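You operate a simulated robot arm through the tools that you are given. There is no shell and no other tool. Be economical: measure what you need, move in short steps, check, and stop when the job is done.

You are at the controls of a simulated two-armed robot. One attempt, no reset.

Task
Add the dearer sheet's cost to the adding machine's total.
Fine: of the two sheets beside the machine; lay that sheet in the black tray.

The check looks at the end state, three seconds after you hand in, the way a careful person would. Anything else that was tipped, shoved, dropped, spilled or broken makes it a failure. Flat cloth is picked up by pressing the open fingertips on it (5 to 10 N) and closing them slowly along it; thin cloth reads only 2 to 8 mm in the jaws.

Robot
Two 7-joint arms with two-finger grippers on one trunk, on a base that drives. Base frame: it is fixed to the floor where the robot stands at the start and does not move with it; the origin is under the middle of the robot, x ahead of it, y to its left, z up; the surface under the hand at the start is at about z = 0.74. Readings come in m, rad, newtons and seconds.
The left shoulder is at the start at [0.024, 0.217, 1.13], the right one opposite. With the tool pointing down near the work surface each hand reaches from about 0.1 to 0.74 m from the robot's upright axis, wherever it stands, measured 20 degrees to its own side. Places, roughly: out [0.8, -0.4, 0.7]; repeat switch [0.6, 0, 0.8]. Payload 2.2 kg a hand.
Tool frame (each hand has its own): the origin (TCP) lies between the finger pads and is the grasp point; the fingertips stand 0.019 m ahead of it; z points along the fingers, y is the line along which they close. The gripper opens to 0.116 m. The gripper's body begins 0.07 m behind the TCP.
Orientation is told as [roll, pitch, yaw] about the base's x, y, z axes, in that order, counted from this pose: with the fingers straight down and closing along the base's y, the tool's x points along the base's -x, its y along +y and its z along -z.

Tools
- The arms move only by the tool play_rows. It takes "left_steps", "right_steps" or both (then of equal length, played together; a hand with none holds still); each is a list of rows, each a list of 7 numbers: the shift along the tool's x, y, z in m, then the turn, a rotation vector about the tool's x, y, z in rad, then the finger opening in m, from 0 to 0.116. In form: [[dx, dy, dz, wx, wy, wz, gripper], ...]. A call has 1 to 20 rows; each row shifts and turns the commanded pose from where the row before left it, along the tool's axes as they then stand. Rows are played at 5 a second. More than 0.05 m and 0.15 rad between two rows, or a gripper value outside its range, and nothing of the call is played. Where a pose cannot be reached the arm comes as near as it can. A force on the tool above 40 N (or 10 N above the force at the start of the call, whichever is more), or a blocked arm, ends the call early, and 0.2 s more pass. The fingers move at their own pace and stop on an object; they squeeze with about 35 N. The grip force told is the motor's: it shows also when the fingers shut on nothing. Time passes only in rows, and 0.2 s behind the last, so rows that do not move let the fingers close. It gives the time, the measured TCP pose, the force on the tool (base axes), the opening and the grip force at its end, in the units of the frame above (readings bear some noise), with the torque about the TCP (base axes, N m) and any sound that the robot's microphone picked up.
- Cameras (640 x 400 px; columns grow to the right, rows downward): "scene" is now at [0.1273, -0.0229, 1.2967]; the picture's right is [-0.30, -0.95, 0.00], its down [-0.57, 0.18, -0.80] and it looks along [0.76, -0.24, -0.60] (base axes); focal length 257 px, centre (320, 200). "left" rides on the left gripper at [0.069, 0.015, -0.096] in its tool frame; the picture's right is [-0.21, 0.98, 0.00], its down [-0.76, -0.17, -0.63] and it looks along [-0.62, -0.14, 0.77] (tool axes); focal length 251 px, centre (320, 200). "right" rides on the right gripper at [0.069, -0.015, -0.096] in its tool frame; the picture's right is [0.21, 0.98, 0.00], its down [-0.76, 0.17, -0.63] and it looks along [-0.62, 0.14, 0.77] (tool axes); focal length 251 px, centre (320, 200). There is no depth. A picture from a camera that has moved, and an enlarged one, comes with that camera's place and axes in the base frame and with its lens.
- grab_frame(camera): a new picture of that camera. It takes no simulated time.
- slide_trunk(by): slides the trunk up (or, below 0, down) by that many m; the arms and the scene camera ride with it, the base frame stays. It gives what a move gives, with no picture.
- steer(legs): drives the robot by 1 to 6 legs, each [ahead, left, turn to the left] in m, m and rad, along the robot's own axes; the way and the turn of a leg run together, so that a leg with both is an arc; at most 1.5 m and 3.142 rad a leg. The arms and the cameras ride along, it lands a little off, and it stops where it bumps. It gives what a move gives.
- aim_head(pan, tilt): turns the head with the scene camera to pan (to the left, within 1.396 rad either way) and tilt (down, from -0.506 to 1.204), counted from straight ahead of the robot. It gives what a move gives.
- inspect(camera, box): a new picture of the part [left, top, right, bottom] of that camera's present view, enlarged. It takes no simulated time.
- job_done(): hands the job in; it is judged then, once.

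Work in short steps. Places have to be worked out from the pictures, the camera data and where the tool is seen: move nearer, look again, correct. Check each grasp and each placing, and mend what went wrong. You have 120 turns and 108 pictures in all, those below and enlarged ones among them. Open the grippers and draw the arms clear of the work before you hand the job in, unless the task says otherwise; then end with one line.

The tools are called after "Emit:" by a JSON object that holds its "op" and its "data". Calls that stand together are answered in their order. play_rows: Moves the arms, as the interface text tells. Its arguments: {"type":"object","properties":{"left_steps":{"type":"array","items":{"type":"array","items":{"type":"number"}}},"right_steps":{"type":"array","items":{"type":"array","items":{"type":"number"}}}},"required":[]} The other tools are called the same way: slide_trunk (by) slides the trunk up or down; steer (legs) drives the base; aim_head (pan, tilt) turns the head that bears the scene camera; grab_frame (camera) takes a picture; inspect (camera, box) takes an enlarged picture of a part of a camera's view; job_done () hands the job in.

At the start:

```text
clock: 0.0
left_tcp_pos: [0.4668, 0.0755, 1.049]
left_ee_rot: [-0.001, 0.002, 0.0]
left_contact_force: [0.2, -0.1, -0.6]
left_wrist_torque: [-0.01, -0.01, -0.04]
left_width: 0.1162
left_gripper_force: 0.1
right_tcp_pos: [0.4675, -0.3686, 1.0808]
right_ee_rot: [-0.003, 0.004, 0.001]
right_contact_force: [0.0, -0.1, 0.3]
right_wrist_torque: [-0.01, 0.02, 0.02]
right_width: 0.116
right_gripper_force: 0.0
trunk travel left (down, up): [-0.275, 0.215]
robot x, y, heading: [-0.0009, -0.0001, 0.001]
head pan, tilt: [-0.307, 0.641]
```

scene: 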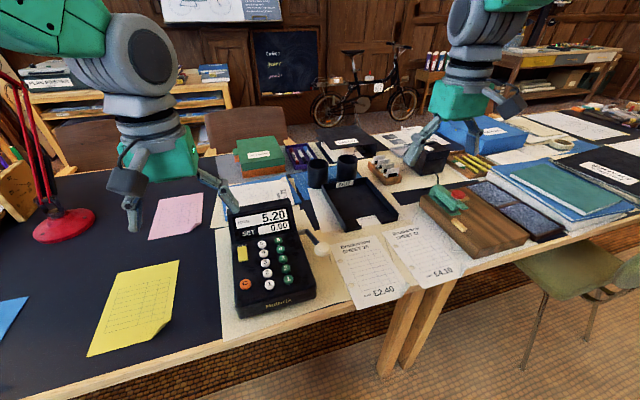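
right: 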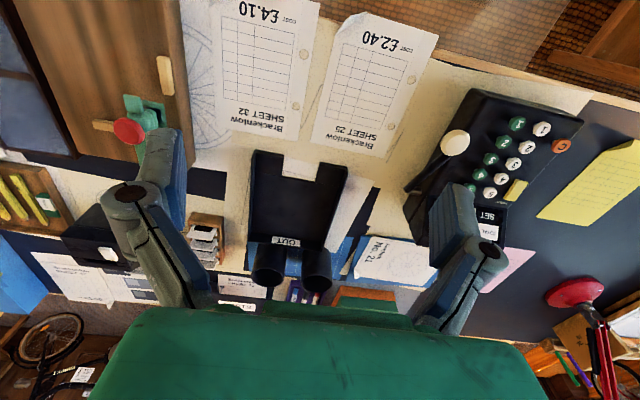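
left: 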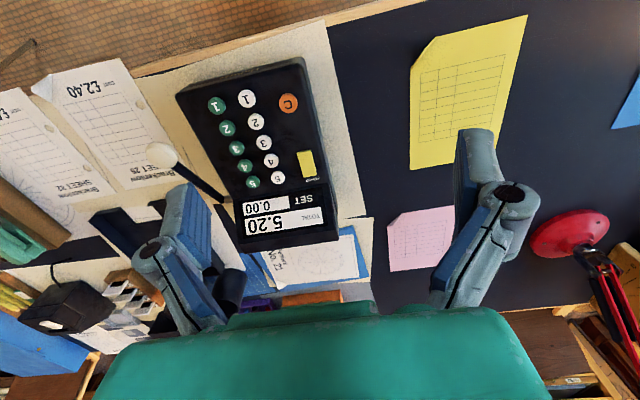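

I start by looking closely at the machine and the sheets.

Emit:
{"op": "inspect", "data": {"camera": "scene", "box": [210, 180, 340, 325]}}

Emit:
{"op": "inspect", "data": {"camera": "left", "box": [130, 50, 350, 250]}}

Emit:
{"op": "inspect", "data": {"camera": "scene", "box": [300, 130, 480, 310]}}

Emit:
{"op": "inspect", "data": {"camera": "right", "box": [180, 0, 460, 300]}}

```text
2.76 times, centred on (275, 252) of scene
camera zoom: at [0.1273, -0.0229, 1.2967], right [-0.3, -0.95, 0.0], down [-0.57, 0.18, -0.8], along [0.76, -0.24, -0.6], focal length 710 px, centre (444, 55)
```

zoom: 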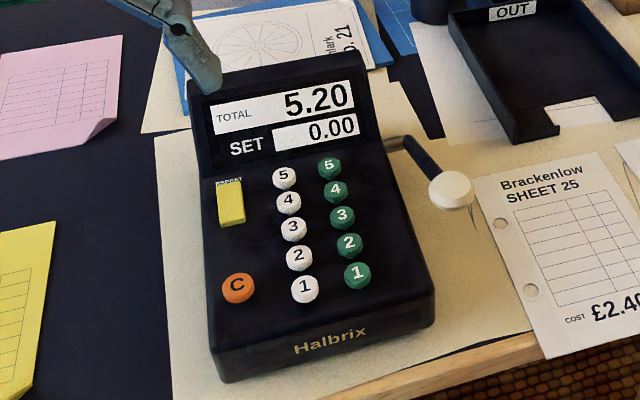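

```text
2.00 times, centred on (240, 150) of left
camera zoom: at [0.3999, 0.09, 1.1458], right [0.21, 0.98, 0.0], down [0.76, -0.17, 0.63], along [0.62, -0.14, -0.78], focal length 503 px, centre (480, 300)
```

zoom: 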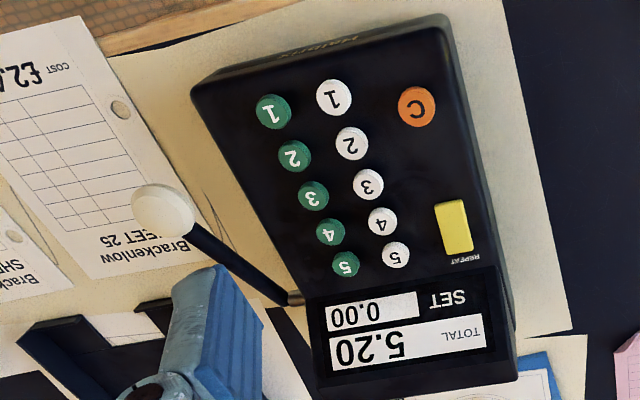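

```text
2.22 times, centred on (390, 220) of scene
camera zoom: at [0.1273, -0.0229, 1.2967], right [-0.3, -0.95, 0.0], down [-0.57, 0.18, -0.8], along [0.76, -0.24, -0.6], focal length 572 px, centre (164, 156)
```

zoom: 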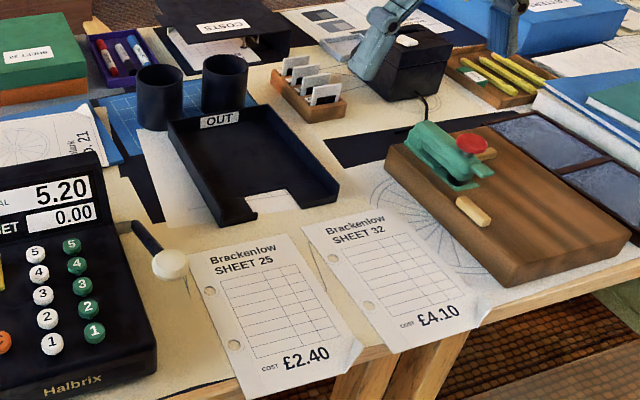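

```text
1.33 times, centred on (320, 150) of right
camera zoom: at [0.3978, -0.3844, 1.177], right [-0.21, 0.98, 0.0], down [0.76, 0.17, 0.63], along [0.62, 0.14, -0.78], focal length 335 px, centre (320, 267)
```

zoom: 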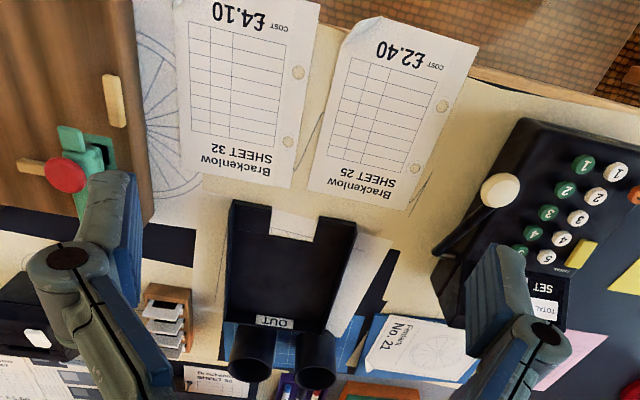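

The dearer sheet is No. 32 (£4.10), so I set 4 on the white keys and 1 on the green ones and pull the lever. I triangulate white 4 at about [0.570, -0.021, 0.82] and bring the closed left fingers above it.

Emit:
{"op": "play_rows", "data": {"left_steps": [[-0.02, -0.02, 0.02, 0, 0, 0, 0], [-0.03, -0.03, 0.03, 0, 0, 0, 0], [-0.03, -0.025, 0.03, 0, 0, 0, 0], [-0.023, -0.0215, 0.03, 0, 0, 0, 0], [0, 0, 0.03, 0, 0, 0, 0], [0, 0, 0, 0, 0, 0, 0]]}}

Emit:
{"op": "grab_frame", "data": {"camera": "left"}}

Emit:
{"op": "grab_frame", "data": {"camera": "scene"}}

```text
refused: row 2 steps farther than a row can; nothing moved
```

```text
100 pictures are left
camera left: at [0.3999, 0.09, 1.1458], right [0.21, 0.98, 0.0], down [0.76, -0.17, 0.63], along [0.62, -0.14, -0.78], focal length 251 px, centre (320, 200)
```

left: 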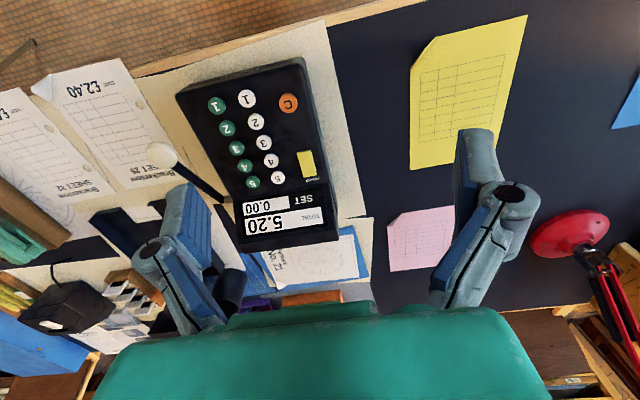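

```text
99 pictures are left
camera scene: at [0.1273, -0.0229, 1.2967], right [-0.3, -0.95, 0.0], down [-0.57, 0.18, -0.8], along [0.76, -0.24, -0.6], focal length 257 px, centre (320, 200)
```

scene: 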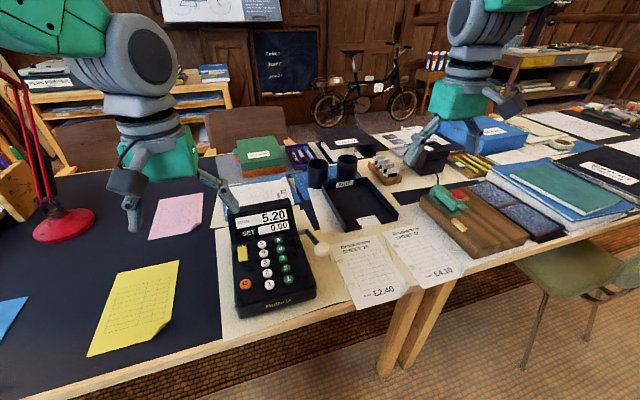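

The call was refused because the step exceeded 0.05 m, so I split it into smaller rows.

Emit:
{"op": "play_rows", "data": {"left_steps": [[-0.02, -0.02, 0.02, 0, 0, 0, 0], [-0.025, -0.025, 0.025, 0, 0, 0, 0], [-0.025, -0.025, 0.025, 0, 0, 0, 0], [-0.025, -0.0215, 0.025, 0, 0, 0, 0], [-0.008, -0.005, 0.04, 0, 0, 0, 0], [0, 0, 0.01, 0, 0, 0, 0], [0, 0, 0, 0, 0, 0, 0]]}}

Emit:
{"op": "grab_frame", "data": {"camera": "left"}}

Emit:
{"op": "grab_frame", "data": {"camera": "scene"}}

```text
clock: 1.6
left_tcp_pos: [0.5741, -0.0178, 0.9065]
left_ee_rot: [-0.006, -0.003, 0.014]
left_contact_force: [0.1, 0.1, 0.9]
left_wrist_torque: [0.0, -0.01, -0.02]
left_width: 0.0001
left_gripper_force: 28.4
right_tcp_pos: [0.4646, -0.3711, 1.0802]
right_ee_rot: [0.002, -0.001, 0.0]
right_contact_force: [-0.2, -0.4, 0.1]
right_wrist_torque: [0.0, 0.0, 0.02]
right_width: 0.1161
right_gripper_force: 0.0
trunk travel left (down, up): [-0.275, 0.215]
robot x, y, heading: [0.0006, 0.0008, 0.0]
head pan, tilt: [-0.307, 0.641]
```

```text
98 pictures are left
camera left: at [0.5053, -0.0034, 1.0033], right [0.2, 0.98, -0.01], down [0.76, -0.15, 0.63], along [0.62, -0.13, -0.77], focal length 251 px, centre (320, 200)
```

left: 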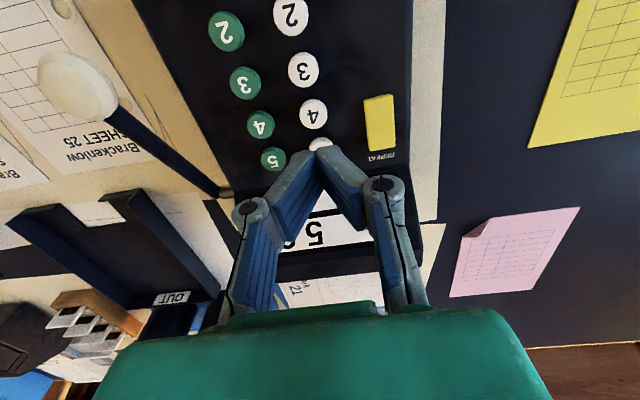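

```text
97 pictures are left
camera scene: at [0.1283, -0.027, 1.2965], right [-0.3, -0.95, 0.0], down [-0.57, 0.18, -0.8], along [0.76, -0.24, -0.6], focal length 257 px, centre (320, 200)
```

scene: 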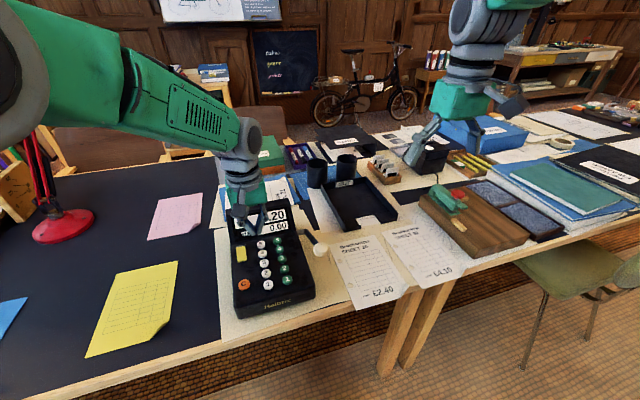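

White 4 comes out at [0.570, -0.022, ~0.82]. I shift 4 mm and go down slowly to press it, then lift.

Emit:
{"op": "play_rows", "data": {"left_steps": [[0.004, -0.004, 0.03, 0, 0, 0, 0], [0, 0, 0.022, 0, 0, 0, 0], [0, 0, 0, 0, 0, 0, 0]]}}

Emit:
{"op": "inspect", "data": {"camera": "left", "box": [200, 50, 440, 200]}}

Emit:
{"op": "inspect", "data": {"camera": "scene", "box": [210, 180, 340, 325]}}

```text
clock: 2.4
left_tcp_pos: [0.5646, -0.0275, 0.8529]
left_ee_rot: [0.004, -0.002, 0.0]
left_contact_force: [-0.3, 0.5, 0.3]
left_wrist_torque: [0.02, 0.0, -0.01]
left_width: 0.0001
left_gripper_force: 28.5
right_tcp_pos: [0.4645, -0.3715, 1.0816]
right_ee_rot: [0.002, 0.0, 0.0]
right_contact_force: [0.5, -1.0, 0.2]
right_wrist_torque: [-0.02, 0.01, 0.0]
right_width: 0.1161
right_gripper_force: 0.1
trunk travel left (down, up): [-0.275, 0.215]
robot x, y, heading: [-0.0034, 0.0005, 0.003]
head pan, tilt: [-0.307, 0.641]
```

```text
2.67 times, centred on (320, 125) of left
camera zoom: at [0.4958, -0.0124, 0.9481], right [0.21, 0.98, 0.0], down [0.76, -0.17, 0.63], along [0.62, -0.13, -0.77], focal length 670 px, centre (320, 400)
```

zoom: 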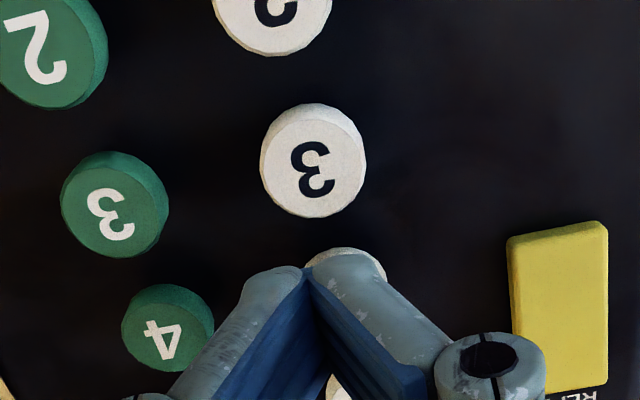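

```text
2.76 times, centred on (275, 252) of scene
camera zoom: at [0.1276, -0.0272, 1.2966], right [-0.3, -0.95, 0.0], down [-0.57, 0.18, -0.8], along [0.76, -0.24, -0.6], focal length 710 px, centre (444, 55)
```

zoom: 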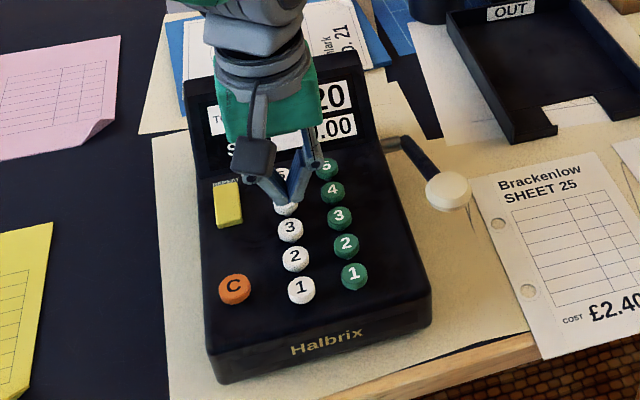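

The TCP landed at [0.5646, -0.0275], and the key sits about 6 mm further left and 4 mm further ahead. I correct that and press in small steps.

Emit:
{"op": "play_rows", "data": {"left_steps": [[-0.005, 0.006, 0, 0, 0, 0, 0], [0, 0, 0.006, 0, 0, 0, 0], [0, 0, 0.004, 0, 0, 0, 0], [0, 0, 0.004, 0, 0, 0, 0]]}}

Emit:
{"op": "inspect", "data": {"camera": "left", "box": [200, 50, 440, 200]}}

Emit:
{"op": "inspect", "data": {"camera": "scene", "box": [230, 180, 320, 280]}}

```text
clock: 3.4
left_tcp_pos: [0.57, -0.0211, 0.8388]
left_ee_rot: [0.003, -0.001, 0.0]
left_contact_force: [-0.2, 0.2, 0.0]
left_wrist_torque: [0.01, 0.01, 0.01]
left_width: 0.0
left_gripper_force: 29.0
right_tcp_pos: [0.4643, -0.37, 1.0813]
right_ee_rot: [0.001, -0.001, 0.0]
right_contact_force: [-0.6, 0.7, -0.4]
right_wrist_torque: [-0.01, -0.03, -0.06]
right_width: 0.116
right_gripper_force: 0.0
trunk travel left (down, up): [-0.275, 0.215]
robot x, y, heading: [0.0004, -0.0011, 0.006]
head pan, tilt: [-0.307, 0.641]
```

```text
2.67 times, centred on (320, 125) of left
camera zoom: at [0.5013, -0.0066, 0.9355], right [0.21, 0.98, 0.0], down [0.76, -0.17, 0.63], along [0.62, -0.13, -0.77], focal length 670 px, centre (320, 400)
```

zoom: 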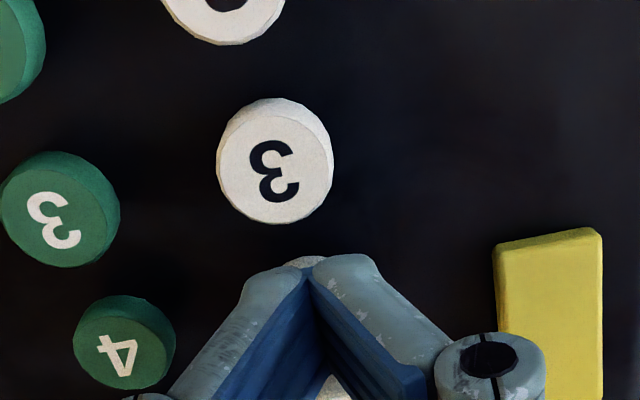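

```text
4.00 times, centred on (275, 230) of scene
camera zoom: at [0.1281, -0.0271, 1.2965], right [-0.3, -0.95, 0.0], down [-0.57, 0.18, -0.8], along [0.76, -0.24, -0.6], focal length 1030 px, centre (500, 80)
```

zoom: 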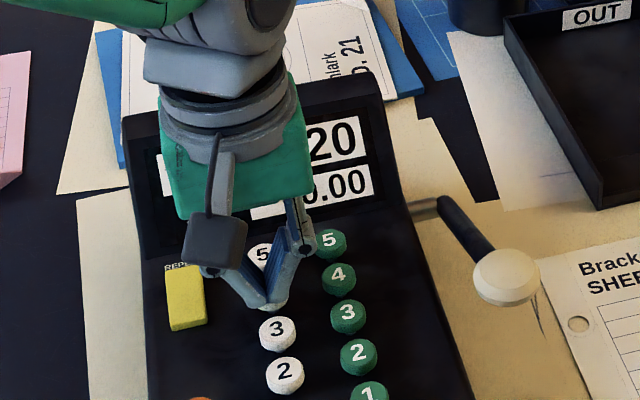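

The tip (z 0.82) is just above the key with no contact yet. I shift 2 mm and continue down in small steps.

Emit:
{"op": "play_rows", "data": {"left_steps": [[0, -0.002, 0.003, 0, 0, 0, 0], [0, 0, 0.003, 0, 0, 0, 0], [0, 0, 0.003, 0, 0, 0, 0]]}}

Emit:
{"op": "inspect", "data": {"camera": "scene", "box": [230, 180, 320, 280]}}

```text
clock: 4.2
left_tcp_pos: [0.5703, -0.0245, 0.8318]
left_ee_rot: [0.001, -0.001, 0.0]
left_contact_force: [-0.5, 1.0, 3.1]
left_wrist_torque: [-0.06, 0.01, 0.0]
left_width: 0.0063
left_gripper_force: 28.6
right_tcp_pos: [0.4646, -0.3708, 1.0817]
right_ee_rot: [0.003, -0.001, -0.001]
right_contact_force: [-0.1, -0.8, -0.2]
right_wrist_torque: [0.01, 0.02, 0.03]
right_width: 0.1162
right_gripper_force: 0.0
trunk travel left (down, up): [-0.275, 0.215]
robot x, y, heading: [0.0025, -0.0003, 0.001]
head pan, tilt: [-0.307, 0.641]
heard: click
```

```text
4.00 times, centred on (275, 230) of scene
camera zoom: at [0.1275, -0.0269, 1.2966], right [-0.3, -0.95, 0.0], down [-0.57, 0.18, -0.8], along [0.76, -0.24, -0.6], focal length 1030 px, centre (500, 80)
```

zoom: 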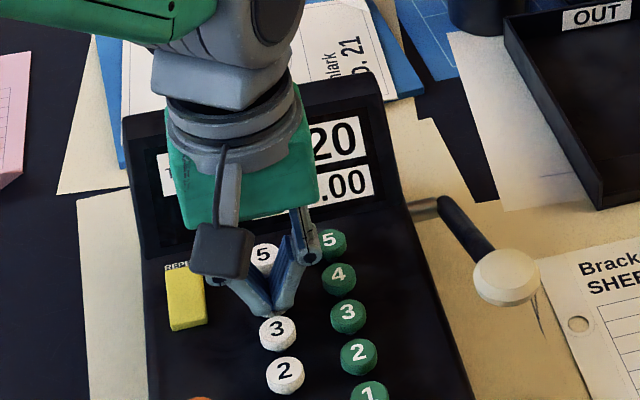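

A click was heard, so I lift straight up and read SET.

Emit:
{"op": "play_rows", "data": {"left_steps": [[0, 0, -0.03, 0, 0, 0, 0], [0, 0, -0.03, 0, 0, 0, 0], [0.04, 0, -0.01, 0, 0, 0, 0], [0.045, -0.015, 0, 0, 0, 0, 0], [0.01, -0.025, 0, 0, 0, 0, 0], [0, 0, 0, 0, 0, 0, 0]]}}

Emit:
{"op": "grab_frame", "data": {"camera": "left"}}

Emit:
{"op": "inspect", "data": {"camera": "scene", "box": [210, 180, 340, 325]}}

```text
clock: 5.6
left_tcp_pos: [0.4731, -0.0513, 0.882]
left_ee_rot: [-0.01, 0.048, 0.033]
left_contact_force: [0.4, -0.2, -0.1]
left_wrist_torque: [-0.01, 0.01, -0.02]
left_width: 0.0003
left_gripper_force: 28.5
right_tcp_pos: [0.4637, -0.3713, 1.0816]
right_ee_rot: [0.003, -0.002, 0.0]
right_contact_force: [-0.1, 0.8, 0.2]
right_wrist_torque: [-0.02, -0.01, -0.03]
right_width: 0.1158
right_gripper_force: 0.1
trunk travel left (down, up): [-0.275, 0.215]
robot x, y, heading: [0.0002, 0.0007, -0.003]
head pan, tilt: [-0.307, 0.641]
```

```text
91 pictures are left
camera left: at [0.4089, -0.0378, 0.9813], right [0.18, 0.98, -0.02], down [0.79, -0.13, 0.6], along [0.58, -0.12, -0.8], focal length 251 px, centre (320, 200)
```

left: 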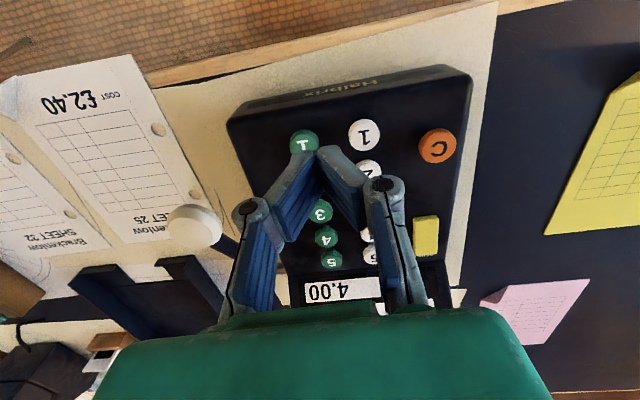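

```text
2.76 times, centred on (275, 252) of scene
camera zoom: at [0.1272, -0.0278, 1.2966], right [-0.3, -0.95, 0.0], down [-0.57, 0.18, -0.8], along [0.76, -0.24, -0.6], focal length 710 px, centre (444, 55)
```

zoom: 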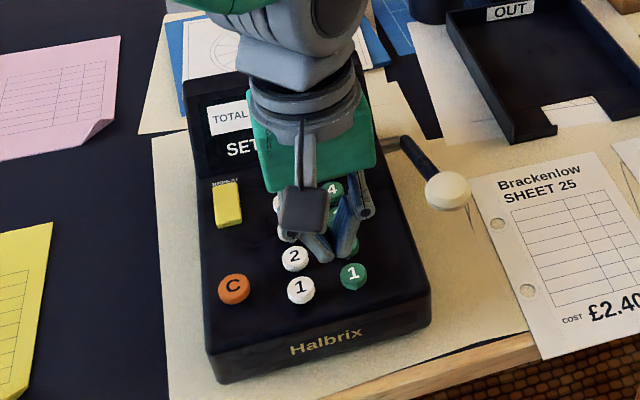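

SET reads 4.00. The arm is still settling, so I wait a moment and re-measure over green 1.

Emit:
{"op": "play_rows", "data": {"left_steps": [[0, 0, 0, 0, 0, 0, 0], [0, 0, 0, 0, 0, 0, 0], [0, 0, 0, 0, 0, 0, 0]]}}

Emit:
{"op": "inspect", "data": {"camera": "left", "box": [200, 50, 440, 200]}}

```text
clock: 6.4
left_tcp_pos: [0.4783, -0.0499, 0.8903]
left_ee_rot: [-0.014, 0.033, 0.035]
left_contact_force: [0.3, -0.1, 0.2]
left_wrist_torque: [0.02, 0.01, 0.02]
left_width: 0.0
left_gripper_force: 28.5
right_tcp_pos: [0.4638, -0.3714, 1.0806]
right_ee_rot: [0.001, -0.002, 0.0]
right_contact_force: [0.0, -0.3, -0.4]
right_wrist_torque: [-0.02, -0.01, 0.04]
right_width: 0.116
right_gripper_force: 0.0
trunk travel left (down, up): [-0.275, 0.215]
robot x, y, heading: [-0.002, 0.0024, -0.006]
head pan, tilt: [-0.307, 0.641]
```

```text
2.67 times, centred on (320, 125) of left
camera zoom: at [0.4128, -0.037, 0.9886], right [0.18, 0.98, -0.02], down [0.78, -0.13, 0.61], along [0.6, -0.13, -0.79], focal length 670 px, centre (320, 400)
```

zoom: 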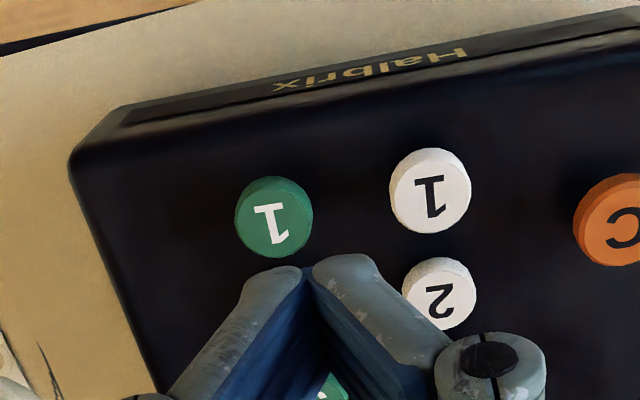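

The left arm hits a limit here and tilts slightly, so the right hand should press green 1. I withdraw the left arm and bring the closed right hand over.

Emit:
{"op": "play_rows", "data": {"left_steps": [[0, 0, -0.045, 0, 0, 0, 0], [0, 0.02, -0.04, 0, 0, 0, 0], [0, 0.045, -0.02, 0, 0, 0, 0], [0, 0.045, 0, 0, 0, 0, 0], [0, 0.045, 0, 0, 0, 0, 0], [0, 0.045, 0, 0, 0, 0, 0], [0, 0.03, 0, 0, 0, 0, 0], [0, 0, 0, 0, 0, 0, 0]]}}

Emit:
{"op": "play_rows", "data": {"right_steps": [[0, 0.04, 0.02, 0, 0, 0, 0], [0, 0.045, 0.02, 0, 0, 0, 0], [0, 0.045, 0.02, 0, 0, 0, 0], [0, 0.045, 0.02, 0, 0, 0, 0], [0, 0.045, 0.02, 0, 0, 0, 0], [0, 0.045, 0.02, 0, 0, 0, 0], [-0.014, 0.043, 0.02, 0, 0, 0, 0], [0, 0, 0.04, 0, 0, 0, 0], [0, 0, 0, 0, 0, 0, 0], [0, 0, 0, 0, 0, 0, 0]]}}

Emit:
{"op": "grab_frame", "data": {"camera": "right"}}

Emit:
{"op": "grab_frame", "data": {"camera": "scene"}}

```text
clock: 7.0
left_tcp_pos: [0.4508, -0.0374, 0.9149]
left_ee_rot: [-0.013, 0.149, 0.027]
left_contact_force: [0.6, 0.3, -0.6]
left_wrist_torque: [-0.02, -0.04, 0.0]
left_width: 0.0001
left_gripper_force: 28.7
right_tcp_pos: [0.4602, -0.3682, 1.0845]
right_ee_rot: [-0.001, -0.008, 0.0]
right_contact_force: [-0.3, -0.3, -0.6]
right_wrist_torque: [-0.02, -0.03, -0.01]
right_width: 0.1161
right_gripper_force: 0.0
trunk travel left (down, up): [-0.275, 0.215]
robot x, y, heading: [0.0017, 0.0012, 0.001]
head pan, tilt: [-0.307, 0.641]
stopped in row 2 (left hand): the arm was blocked; the commanded pose is now the measured one
```

```text
clock: 8.5
left_tcp_pos: [0.4529, -0.0276, 0.9141]
left_ee_rot: [-0.003, 0.147, 0.039]
left_contact_force: [-0.6, -0.2, -0.8]
left_wrist_torque: [0.01, -0.02, -0.01]
left_width: 0.0
left_gripper_force: 28.4
right_tcp_pos: [0.4625, -0.1021, 0.9637]
right_ee_rot: [-0.008, -0.007, -0.01]
right_contact_force: [-0.5, -0.4, 0.3]
right_wrist_torque: [-0.01, 0.01, 0.0]
right_width: 0.0
right_gripper_force: 28.4
trunk travel left (down, up): [-0.275, 0.215]
robot x, y, heading: [-0.0018, 0.004, -0.0]
head pan, tilt: [-0.307, 0.641]
stopped in row 7 (right hand): the force on the tool passed its limit at 73 N (the readings are from after the stop); the commanded pose is now the measured one
```

```text
88 pictures are left
camera right: at [0.3918, -0.1162, 1.0587], right [-0.2, 0.98, -0.01], down [0.75, 0.16, 0.64], along [0.62, 0.12, -0.77], focal length 251 px, centre (320, 200)
```

right: 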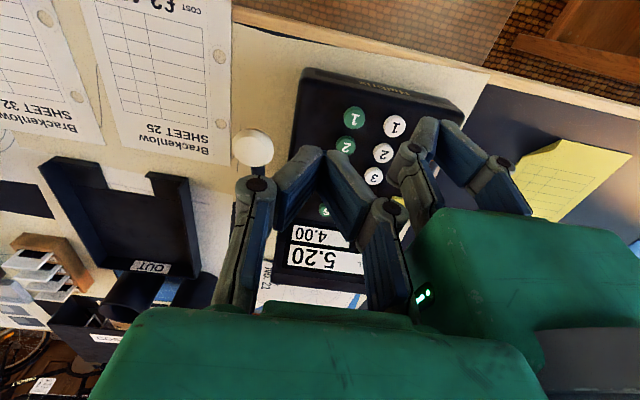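

```text
87 pictures are left
camera scene: at [0.1282, -0.0226, 1.2966], right [-0.3, -0.95, 0.0], down [-0.57, 0.18, -0.8], along [0.76, -0.24, -0.6], focal length 257 px, centre (320, 200)
```

scene: 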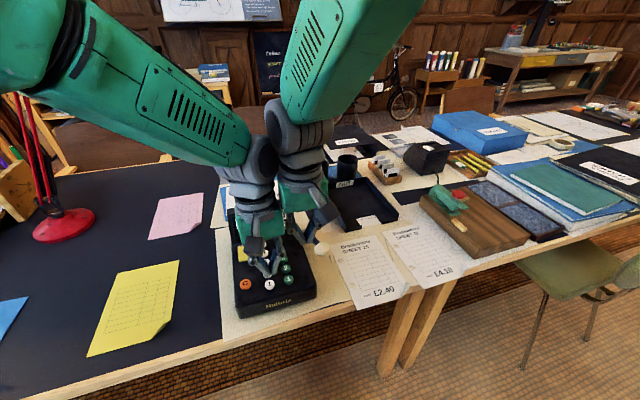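

The left arm was blocked, and the hands then bumped each other; the machine is untouched. I back the right hand off a little first.

Emit:
{"op": "play_rows", "data": {"right_steps": [[0, -0.03, -0.01, 0, 0, 0, 0], [0, -0.045, -0.01, 0, 0, 0, 0], [0, -0.045, -0.01, 0, 0, 0, 0], [0, -0.045, -0.01, 0, 0, 0, 0], [0, -0.03, 0, 0, 0, 0, 0], [0, 0, 0, 0, 0, 0, 0]]}}

Emit:
{"op": "grab_frame", "data": {"camera": "scene"}}

```text
clock: 9.9
left_tcp_pos: [0.4512, -0.0298, 0.9129]
left_ee_rot: [0.0, 0.147, 0.036]
left_contact_force: [0.1, -1.3, -0.2]
left_wrist_torque: [0.03, -0.03, 0.02]
left_width: 0.0002
left_gripper_force: 28.2
right_tcp_pos: [0.4594, -0.299, 1.0037]
right_ee_rot: [-0.008, -0.007, -0.011]
right_contact_force: [-0.2, -0.1, 0.1]
right_wrist_torque: [-0.03, 0.01, -0.02]
right_width: 0.0
right_gripper_force: 28.4
trunk travel left (down, up): [-0.275, 0.215]
robot x, y, heading: [0.0007, 0.0004, -0.0]
head pan, tilt: [-0.307, 0.641]
```

```text
86 pictures are left
camera scene: at [0.1276, -0.0271, 1.2965], right [-0.3, -0.95, 0.0], down [-0.57, 0.18, -0.8], along [0.76, -0.24, -0.6], focal length 257 px, centre (320, 200)
```

scene: 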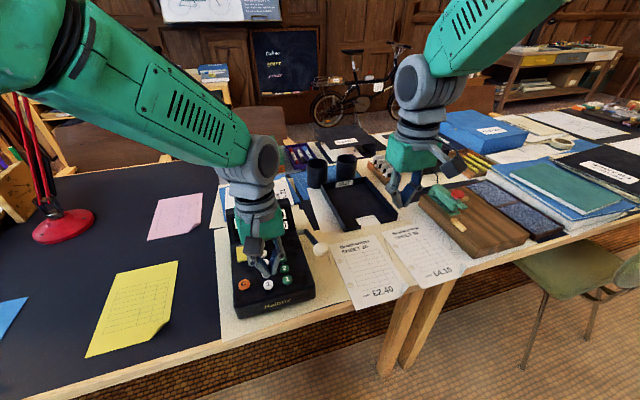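

Now I move the left hand away to its own side and up, in small steps.

Emit:
{"op": "play_rows", "data": {"left_steps": [[-0.01, 0.03, -0.01, 0, 0, 0, 0], [-0.01, 0.04, -0.02, 0, 0, 0, 0], [-0.01, 0.04, -0.02, 0, 0, 0, 0], [0, 0.045, -0.02, 0, 0, 0, 0], [0, 0.045, -0.02, 0, 0, 0, 0], [0, 0.045, -0.02, 0, 0, 0, 0], [0, 0, 0, 0, 0, 0, 0]]}}

Emit:
{"op": "grab_frame", "data": {"camera": "scene"}}

```text
clock: 11.5
left_tcp_pos: [0.4895, 0.2192, 1.0194]
left_ee_rot: [-0.002, 0.147, 0.036]
left_contact_force: [1.0, 0.4, -0.7]
left_wrist_torque: [-0.03, -0.03, 0.01]
left_width: 0.0
left_gripper_force: 28.7
right_tcp_pos: [0.4602, -0.2976, 1.0035]
right_ee_rot: [-0.007, -0.007, -0.012]
right_contact_force: [0.3, 0.6, 0.6]
right_wrist_torque: [0.0, 0.02, -0.01]
right_width: 0.0003
right_gripper_force: 27.9
trunk travel left (down, up): [-0.275, 0.215]
robot x, y, heading: [-0.0011, -0.0043, 0.001]
head pan, tilt: [-0.307, 0.641]
```

```text
85 pictures are left
camera scene: at [0.1278, -0.0239, 1.2965], right [-0.3, -0.95, 0.0], down [-0.57, 0.18, -0.8], along [0.76, -0.24, -0.6], focal length 257 px, centre (320, 200)
```

scene: 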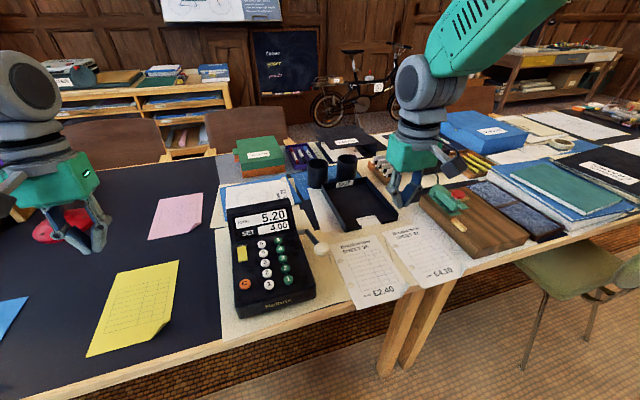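

The left hand is clear. I check the display.

Emit:
{"op": "inspect", "data": {"camera": "scene", "box": [220, 195, 330, 315]}}

```text
3.33 times, centred on (275, 255) of scene
camera zoom: at [0.1278, -0.0239, 1.2965], right [-0.3, -0.95, 0.0], down [-0.57, 0.18, -0.8], along [0.76, -0.24, -0.6], focal length 858 px, centre (470, 17)
```

zoom: 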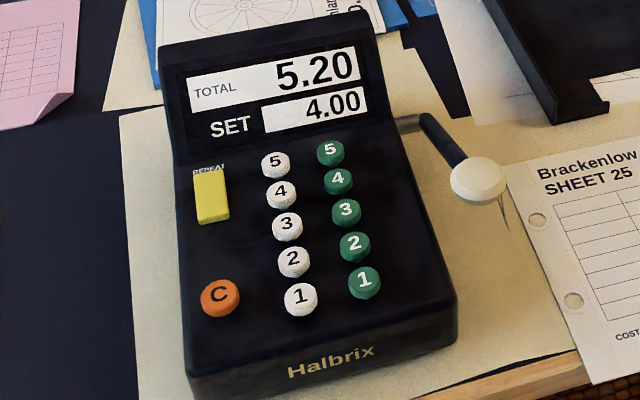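

SET is 4.00. I bring the right hand above green 1 at about [0.478, -0.062].

Emit:
{"op": "play_rows", "data": {"right_steps": [[-0.005, 0.045, 0, 0, 0, 0, 0], [-0.005, 0.045, 0, 0, 0, 0, 0], [-0.005, 0.045, 0, 0, 0, 0, 0], [-0.003, 0.045, 0, 0, 0, 0, 0], [0, 0.045, 0.01, 0, 0, 0, 0], [0, 0.011, 0.04, 0, 0, 0, 0], [0, 0, 0.04, 0, 0, 0, 0], [0, 0, 0.02, 0, 0, 0, 0], [0, 0, 0, 0, 0, 0, 0]]}}

Emit:
{"op": "inspect", "data": {"camera": "right", "box": [200, 50, 440, 200]}}

```text
clock: 13.5
left_tcp_pos: [0.4887, 0.2189, 1.0203]
left_ee_rot: [-0.003, 0.145, 0.037]
left_contact_force: [0.4, -0.7, 0.9]
left_wrist_torque: [0.01, -0.02, 0.02]
left_width: 0.0001
left_gripper_force: 28.3
right_tcp_pos: [0.489, -0.0681, 0.9039]
right_ee_rot: [0.036, -0.01, -0.048]
right_contact_force: [-0.3, 1.4, 0.7]
right_wrist_torque: [-0.01, 0.0, 0.0]
right_width: 0.0
right_gripper_force: 29.0
trunk travel left (down, up): [-0.275, 0.215]
robot x, y, heading: [0.0008, 0.0007, -0.003]
head pan, tilt: [-0.307, 0.641]
```

```text
2.67 times, centred on (320, 125) of right
camera zoom: at [0.4183, -0.0837, 0.9987], right [-0.17, 0.99, 0.03], down [0.76, 0.11, 0.65], along [0.63, 0.13, -0.76], focal length 670 px, centre (320, 400)
```

zoom: 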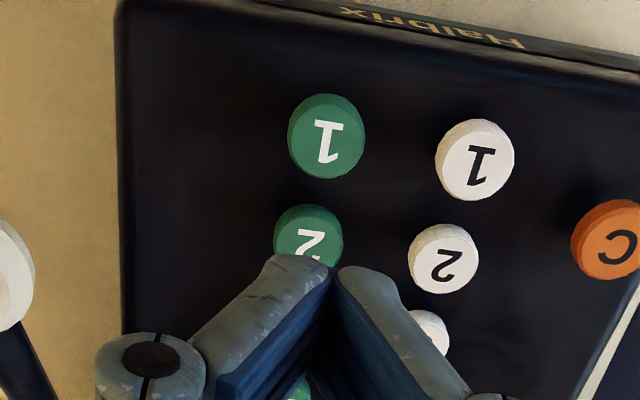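

Green 1 computes to about [0.478, -0.065]. I shift to it and descend near the key.

Emit:
{"op": "play_rows", "data": {"right_steps": [[0.011, 0.003, 0.02, 0, 0, 0, 0], [0, 0, 0.02, 0, 0, 0, 0], [0, 0, 0.008, 0, 0, 0, 0], [0, 0, 0, 0, 0, 0, 0], [0, 0, 0, 0, 0, 0, 0]]}}

Emit:
{"op": "inspect", "data": {"camera": "right", "box": [200, 50, 440, 200]}}

Emit:
{"op": "inspect", "data": {"camera": "scene", "box": [230, 220, 320, 320]}}

```text
clock: 14.7
left_tcp_pos: [0.4901, 0.2197, 1.0186]
left_ee_rot: [-0.001, 0.146, 0.037]
left_contact_force: [-0.4, 0.3, -0.7]
left_wrist_torque: [-0.01, -0.02, -0.03]
left_width: 0.0
left_gripper_force: 28.8
right_tcp_pos: [0.4784, -0.0665, 0.8518]
right_ee_rot: [0.028, -0.002, -0.051]
right_contact_force: [0.2, 0.2, 0.3]
right_wrist_torque: [0.0, 0.0, 0.03]
right_width: 0.0
right_gripper_force: 28.3
trunk travel left (down, up): [-0.275, 0.215]
robot x, y, heading: [-0.0018, -0.0037, -0.002]
head pan, tilt: [-0.307, 0.641]
```

```text
2.67 times, centred on (320, 125) of right
camera zoom: at [0.4077, -0.0818, 0.947], right [-0.16, 0.99, 0.03], down [0.76, 0.11, 0.64], along [0.63, 0.13, -0.77], focal length 670 px, centre (320, 400)
```

zoom: 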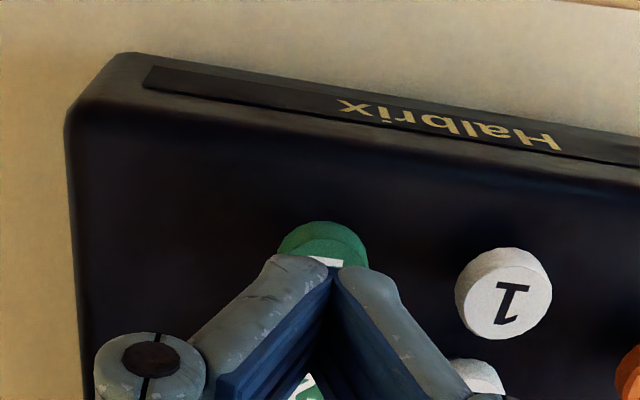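

```text
4.00 times, centred on (275, 270) of scene
camera zoom: at [0.1281, -0.023, 1.2966], right [-0.3, -0.95, 0.0], down [-0.57, 0.18, -0.8], along [0.76, -0.24, -0.6], focal length 1030 px, centre (500, -80)
```

zoom: 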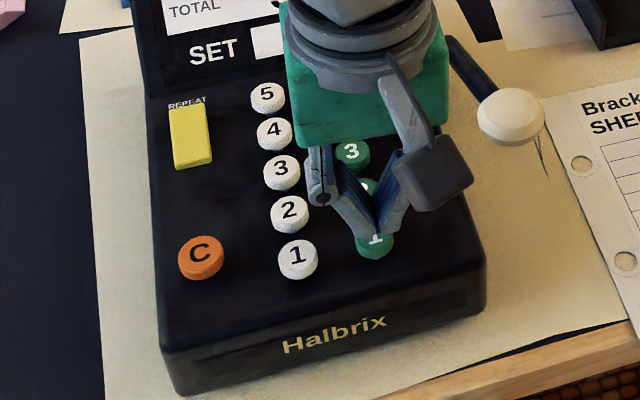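

Alignment looks good. I press down in small steps.

Emit:
{"op": "play_rows", "data": {"right_steps": [[0.002, 0, 0.005, 0, 0, 0, 0], [0, 0, 0.005, 0, 0, 0, 0], [0, 0, 0.004, 0, 0, 0, 0], [0, 0, 0.003, 0, 0, 0, 0]]}}

```text
clock: 15.7
left_tcp_pos: [0.4891, 0.2192, 1.02]
left_ee_rot: [-0.002, 0.146, 0.034]
left_contact_force: [-0.7, 0.0, -0.8]
left_wrist_torque: [0.02, 0.01, 0.04]
left_width: 0.0001
left_gripper_force: 28.0
right_tcp_pos: [0.4768, -0.0642, 0.8347]
right_ee_rot: [0.024, -0.007, -0.043]
right_contact_force: [0.4, 0.4, 2.3]
right_wrist_torque: [0.0, 0.0, 0.05]
right_width: 0.0002
right_gripper_force: 28.3
trunk travel left (down, up): [-0.275, 0.215]
robot x, y, heading: [-0.0013, 0.0002, -0.001]
head pan, tilt: [-0.307, 0.641]
```

It touches now (2.3 N) with no click yet, so I go a few millimetres further.

Emit:
{"op": "play_rows", "data": {"right_steps": [[0, 0, 0.003, 0, 0, 0, 0], [0, 0, 0.003, 0, 0, 0, 0]]}}

```text
clock: 16.3
left_tcp_pos: [0.4881, 0.2187, 1.0202]
left_ee_rot: [-0.003, 0.144, 0.036]
left_contact_force: [-0.2, -0.5, 1.2]
left_wrist_torque: [-0.01, 0.02, 0.02]
left_width: 0.0002
left_gripper_force: 27.8
right_tcp_pos: [0.4763, -0.0642, 0.8317]
right_ee_rot: [0.02, -0.011, -0.043]
right_contact_force: [1.1, -0.1, 11.4]
right_wrist_torque: [-0.04, -0.06, 0.05]
right_width: 0.0063
right_gripper_force: 28.4
trunk travel left (down, up): [-0.275, 0.215]
robot x, y, heading: [-0.0021, 0.0022, 0.005]
head pan, tilt: [-0.307, 0.641]
heard: click
```

A click was heard. I lift and move off to the right, then read the display and look at the lever.

Emit:
{"op": "play_rows", "data": {"right_steps": [[0, 0, -0.03, 0, 0, 0, 0], [0, 0, -0.045, 0, 0, 0, 0], [0, 0, -0.045, 0, 0, 0, 0], [0, -0.045, 0, 0, 0, 0, 0], [0, -0.045, 0, 0, 0, 0, 0], [0, -0.045, 0, 0, 0, 0, 0], [0, 0, 0, 0, 0, 0, 0]]}}

Emit:
{"op": "inspect", "data": {"camera": "scene", "box": [220, 195, 350, 315]}}

Emit:
{"op": "grab_frame", "data": {"camera": "right"}}

Emit:
{"op": "grab_frame", "data": {"camera": "left"}}

```text
clock: 17.9
left_tcp_pos: [0.4893, 0.2181, 1.019]
left_ee_rot: [0.0, 0.146, 0.035]
left_contact_force: [0.0, -0.2, 0.2]
left_wrist_torque: [-0.01, 0.01, 0.0]
left_width: 0.0
left_gripper_force: 28.0
right_tcp_pos: [0.4653, -0.1966, 0.9419]
right_ee_rot: [-0.006, -0.007, -0.01]
right_contact_force: [0.2, 0.4, 0.2]
right_wrist_torque: [0.05, 0.03, -0.02]
right_width: 0.0001
right_gripper_force: 28.7
trunk travel left (down, up): [-0.275, 0.215]
robot x, y, heading: [-0.0022, 0.0038, -0.0]
head pan, tilt: [-0.307, 0.641]
```

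```text
3.33 times, centred on (285, 255) of scene
camera zoom: at [0.1281, -0.0258, 1.2965], right [-0.3, -0.95, 0.0], down [-0.57, 0.18, -0.8], along [0.76, -0.24, -0.6], focal length 858 px, centre (437, 17)
```

zoom: 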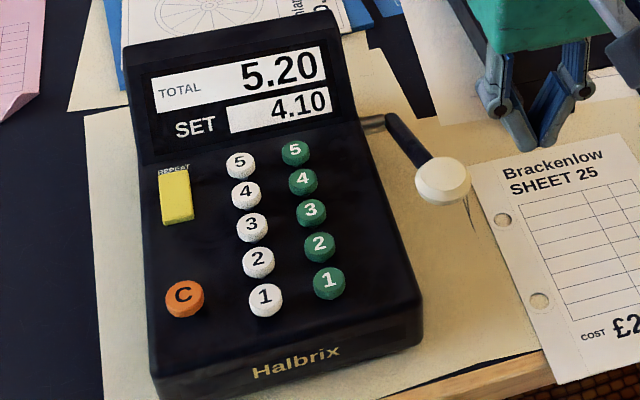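

```text
79 pictures are left
camera right: at [0.3961, -0.2103, 1.0369], right [-0.2, 0.98, -0.01], down [0.75, 0.16, 0.64], along [0.62, 0.12, -0.77], focal length 251 px, centre (320, 200)
```

right: 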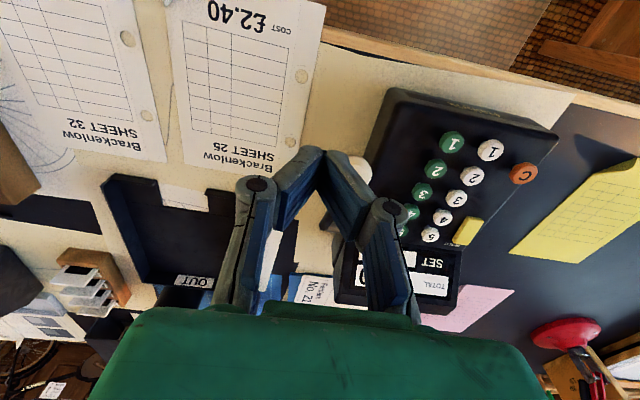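

```text
78 pictures are left
camera left: at [0.4359, 0.2297, 1.1243], right [0.18, 0.98, -0.03], down [0.85, -0.14, 0.52], along [0.5, -0.12, -0.86], focal length 251 px, centre (320, 200)
```

left: 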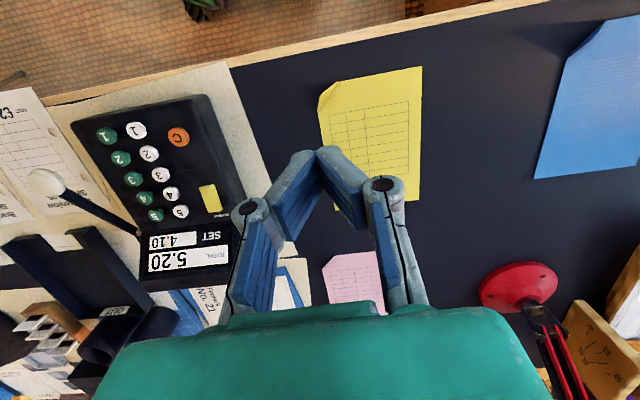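

SET reads 4.10. Before pulling the lever I look at the REPEAT switch and the lever more closely.

Emit:
{"op": "inspect", "data": {"camera": "scene", "box": [230, 230, 270, 270]}}

Emit:
{"op": "inspect", "data": {"camera": "left", "box": [10, 90, 250, 280]}}

```text
10.00 times, centred on (250, 250) of scene
camera zoom: at [0.1281, -0.0258, 1.2965], right [-0.3, -0.95, 0.0], down [-0.57, 0.18, -0.8], along [0.76, -0.24, -0.6], focal length 2574 px, centre (1020, -300)
```

zoom: 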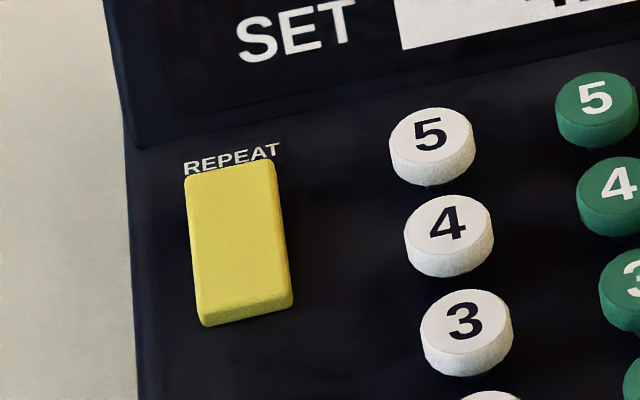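

```text
2.11 times, centred on (130, 185) of left
camera zoom: at [0.4359, 0.2297, 1.1243], right [0.18, 0.98, -0.03], down [0.85, -0.14, 0.52], along [0.5, -0.12, -0.86], focal length 529 px, centre (720, 232)
```

zoom: 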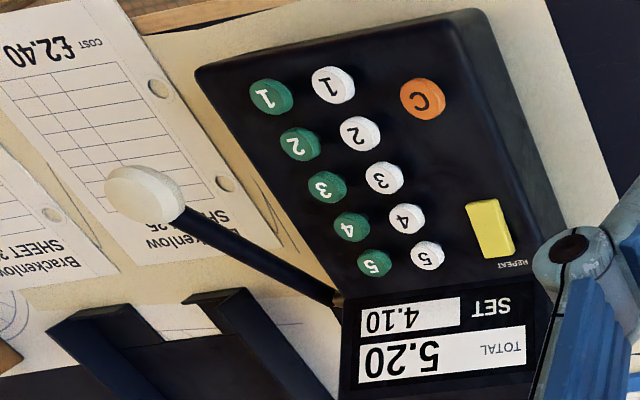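

The ball sits at about [0.514, -0.150, 0.85] with the pivot behind it at about [0.625, -0.12, 0.81], so the lever pulls down toward me. I bring the closed right fingertips above the ball.

Emit:
{"op": "play_rows", "data": {"right_steps": [[-0.025, 0.023, 0, 0, 0, 0, 0], [-0.024, 0.023, 0, 0, 0, 0, 0], [0, 0, 0.02, 0, 0, 0, 0], [0, 0, 0.017, 0, 0, 0, 0], [0, 0, 0, 0, 0, 0, 0]]}}

Emit:
{"op": "grab_frame", "data": {"camera": "right"}}

Emit:
{"op": "inspect", "data": {"camera": "scene", "box": [260, 180, 380, 290]}}

```text
clock: 19.1
left_tcp_pos: [0.4897, 0.2184, 1.0195]
left_ee_rot: [-0.001, 0.146, 0.037]
left_contact_force: [-0.4, -1.1, -0.1]
left_wrist_torque: [0.0, -0.02, 0.02]
left_width: 0.0001
left_gripper_force: 28.5
right_tcp_pos: [0.5162, -0.1485, 0.906]
right_ee_rot: [-0.007, -0.006, -0.009]
right_contact_force: [-0.8, 0.5, 0.0]
right_wrist_torque: [0.02, -0.02, -0.03]
right_width: 0.0
right_gripper_force: 28.5
trunk travel left (down, up): [-0.275, 0.215]
robot x, y, heading: [0.0012, 0.005, -0.001]
head pan, tilt: [-0.307, 0.641]
```

```text
75 pictures are left
camera right: at [0.4453, -0.1632, 1.0012], right [-0.2, 0.98, -0.01], down [0.75, 0.16, 0.64], along [0.62, 0.12, -0.77], focal length 251 px, centre (320, 200)
```

right: 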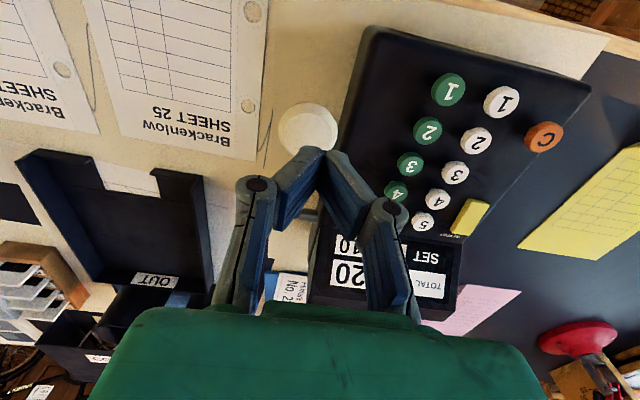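

```text
3.64 times, centred on (320, 235) of scene
camera zoom: at [0.1278, -0.0238, 1.2966], right [-0.3, -0.95, 0.0], down [-0.57, 0.18, -0.8], along [0.76, -0.24, -0.6], focal length 936 px, centre (320, 73)
```

zoom: 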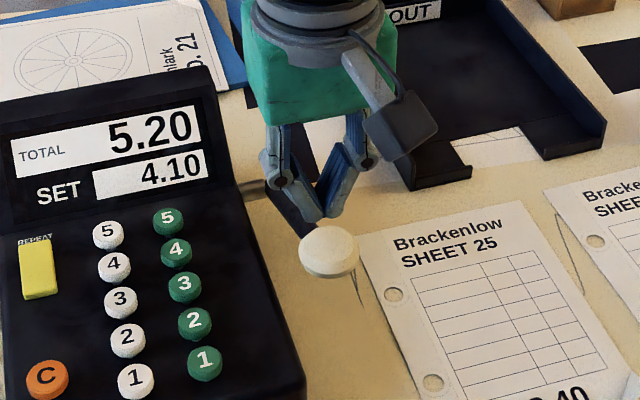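

The wrist camera puts the ball at [0.511, -0.155]. I adjust and press down in steps, watching the force.

Emit:
{"op": "play_rows", "data": {"right_steps": [[0.005, -0.005, 0.01, 0, 0, 0, 0], [0, 0, 0.01, 0, 0, 0, 0], [0, 0, 0.01, 0, 0, 0, 0], [0, 0, 0.01, 0, 0, 0, 0]]}}

Emit:
{"op": "inspect", "data": {"camera": "scene", "box": [260, 180, 380, 290]}}

```text
clock: 20.1
left_tcp_pos: [0.4887, 0.218, 1.0205]
left_ee_rot: [0.0, 0.144, 0.037]
left_contact_force: [0.8, -0.1, -0.7]
left_wrist_torque: [0.0, 0.01, 0.0]
left_width: 0.0001
left_gripper_force: 28.4
right_tcp_pos: [0.5107, -0.1529, 0.8667]
right_ee_rot: [-0.008, -0.01, -0.011]
right_contact_force: [-1.6, -0.6, 2.2]
right_wrist_torque: [-0.01, -0.01, 0.0]
right_width: 0.0001
right_gripper_force: 28.1
trunk travel left (down, up): [-0.275, 0.215]
robot x, y, heading: [-0.0004, -0.0008, -0.001]
head pan, tilt: [-0.307, 0.641]
```

```text
3.64 times, centred on (320, 235) of scene
camera zoom: at [0.1277, -0.0237, 1.2966], right [-0.3, -0.95, 0.0], down [-0.57, 0.18, -0.8], along [0.76, -0.24, -0.6], focal length 936 px, centre (320, 73)
```

zoom: 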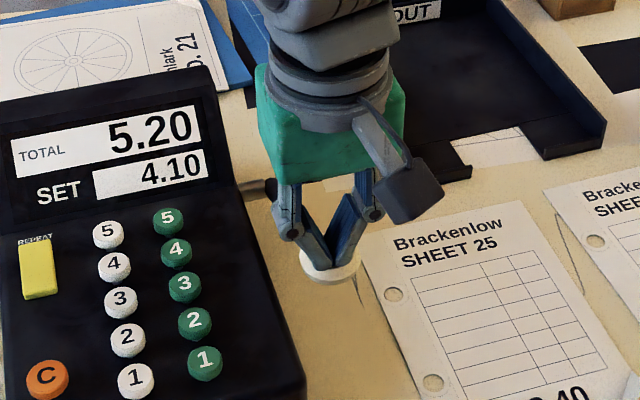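

The ball is being pressed and yields lightly (2 N). I continue the pull downward.

Emit:
{"op": "play_rows", "data": {"right_steps": [[0, 0, 0.01, 0, 0, 0, 0], [0, 0, 0.01, 0, 0, 0, 0], [0, 0, 0.01, 0, 0, 0, 0], [0, 0, 0.008, 0, 0, 0, 0]]}}

Emit:
{"op": "inspect", "data": {"camera": "scene", "box": [260, 180, 380, 290]}}

```text
clock: 21.1
left_tcp_pos: [0.4885, 0.2183, 1.0194]
left_ee_rot: [-0.001, 0.146, 0.036]
left_contact_force: [0.9, -0.9, -0.7]
left_wrist_torque: [-0.03, 0.02, -0.02]
left_width: 0.0
left_gripper_force: 28.8
right_tcp_pos: [0.5117, -0.1539, 0.8272]
right_ee_rot: [-0.008, -0.009, -0.011]
right_contact_force: [-1.8, 0.3, 4.3]
right_wrist_torque: [-0.05, 0.01, 0.0]
right_width: 0.0
right_gripper_force: 28.4
trunk travel left (down, up): [-0.275, 0.215]
robot x, y, heading: [0.0005, -0.0017, 0.001]
head pan, tilt: [-0.307, 0.641]
```

```text
3.64 times, centred on (320, 235) of scene
camera zoom: at [0.1274, -0.0234, 1.2966], right [-0.3, -0.95, 0.0], down [-0.57, 0.18, -0.8], along [0.76, -0.24, -0.6], focal length 936 px, centre (320, 73)
```

zoom: 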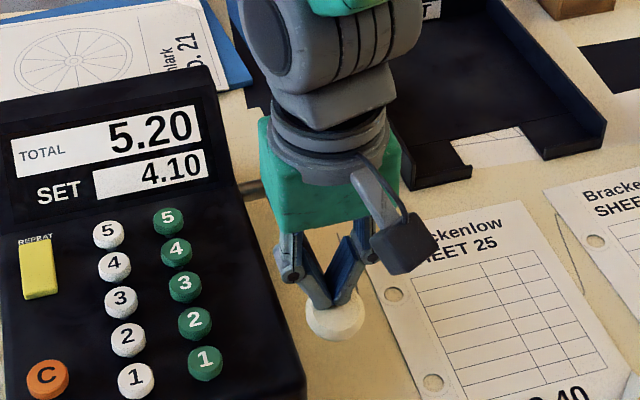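

The lever is coming down (4 N, tip at 0.808). I keep pressing.

Emit:
{"op": "play_rows", "data": {"right_steps": [[0, 0, 0.008, 0, 0, 0, 0], [0, 0, 0.008, 0, 0, 0, 0], [0, 0, 0.006, 0, 0, 0, 0]]}}

Emit:
{"op": "inspect", "data": {"camera": "scene", "box": [260, 180, 380, 290]}}

```text
clock: 22.0
left_tcp_pos: [0.4855, 0.2189, 1.0205]
left_ee_rot: [-0.004, 0.143, 0.036]
left_contact_force: [-0.3, 0.4, -0.8]
left_wrist_torque: [0.0, 0.01, 0.02]
left_width: 0.0
left_gripper_force: 28.5
right_tcp_pos: [0.5111, -0.1556, 0.8126]
right_ee_rot: [-0.008, -0.02, -0.011]
right_contact_force: [-14.3, -0.1, 29.9]
right_wrist_torque: [-0.22, 0.16, -0.08]
right_width: 0.0059
right_gripper_force: 28.4
trunk travel left (down, up): [-0.275, 0.215]
robot x, y, heading: [0.0005, -0.0008, 0.002]
head pan, tilt: [-0.307, 0.641]
stopped in row 3 (right hand): the force on the tool passed its limit at 42 N (the readings are from after the stop); the commanded pose is now the measured one
```

```text
3.64 times, centred on (320, 235) of scene
camera zoom: at [0.1236, -0.0222, 1.2974], right [-0.3, -0.95, 0.0], down [-0.57, 0.18, -0.8], along [0.76, -0.24, -0.6], focal length 936 px, centre (320, 73)
```

zoom: 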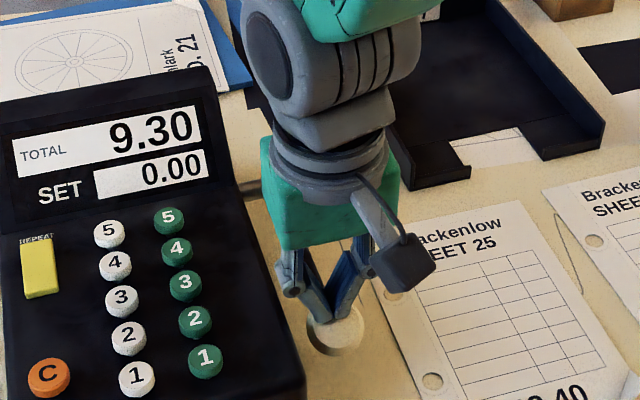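

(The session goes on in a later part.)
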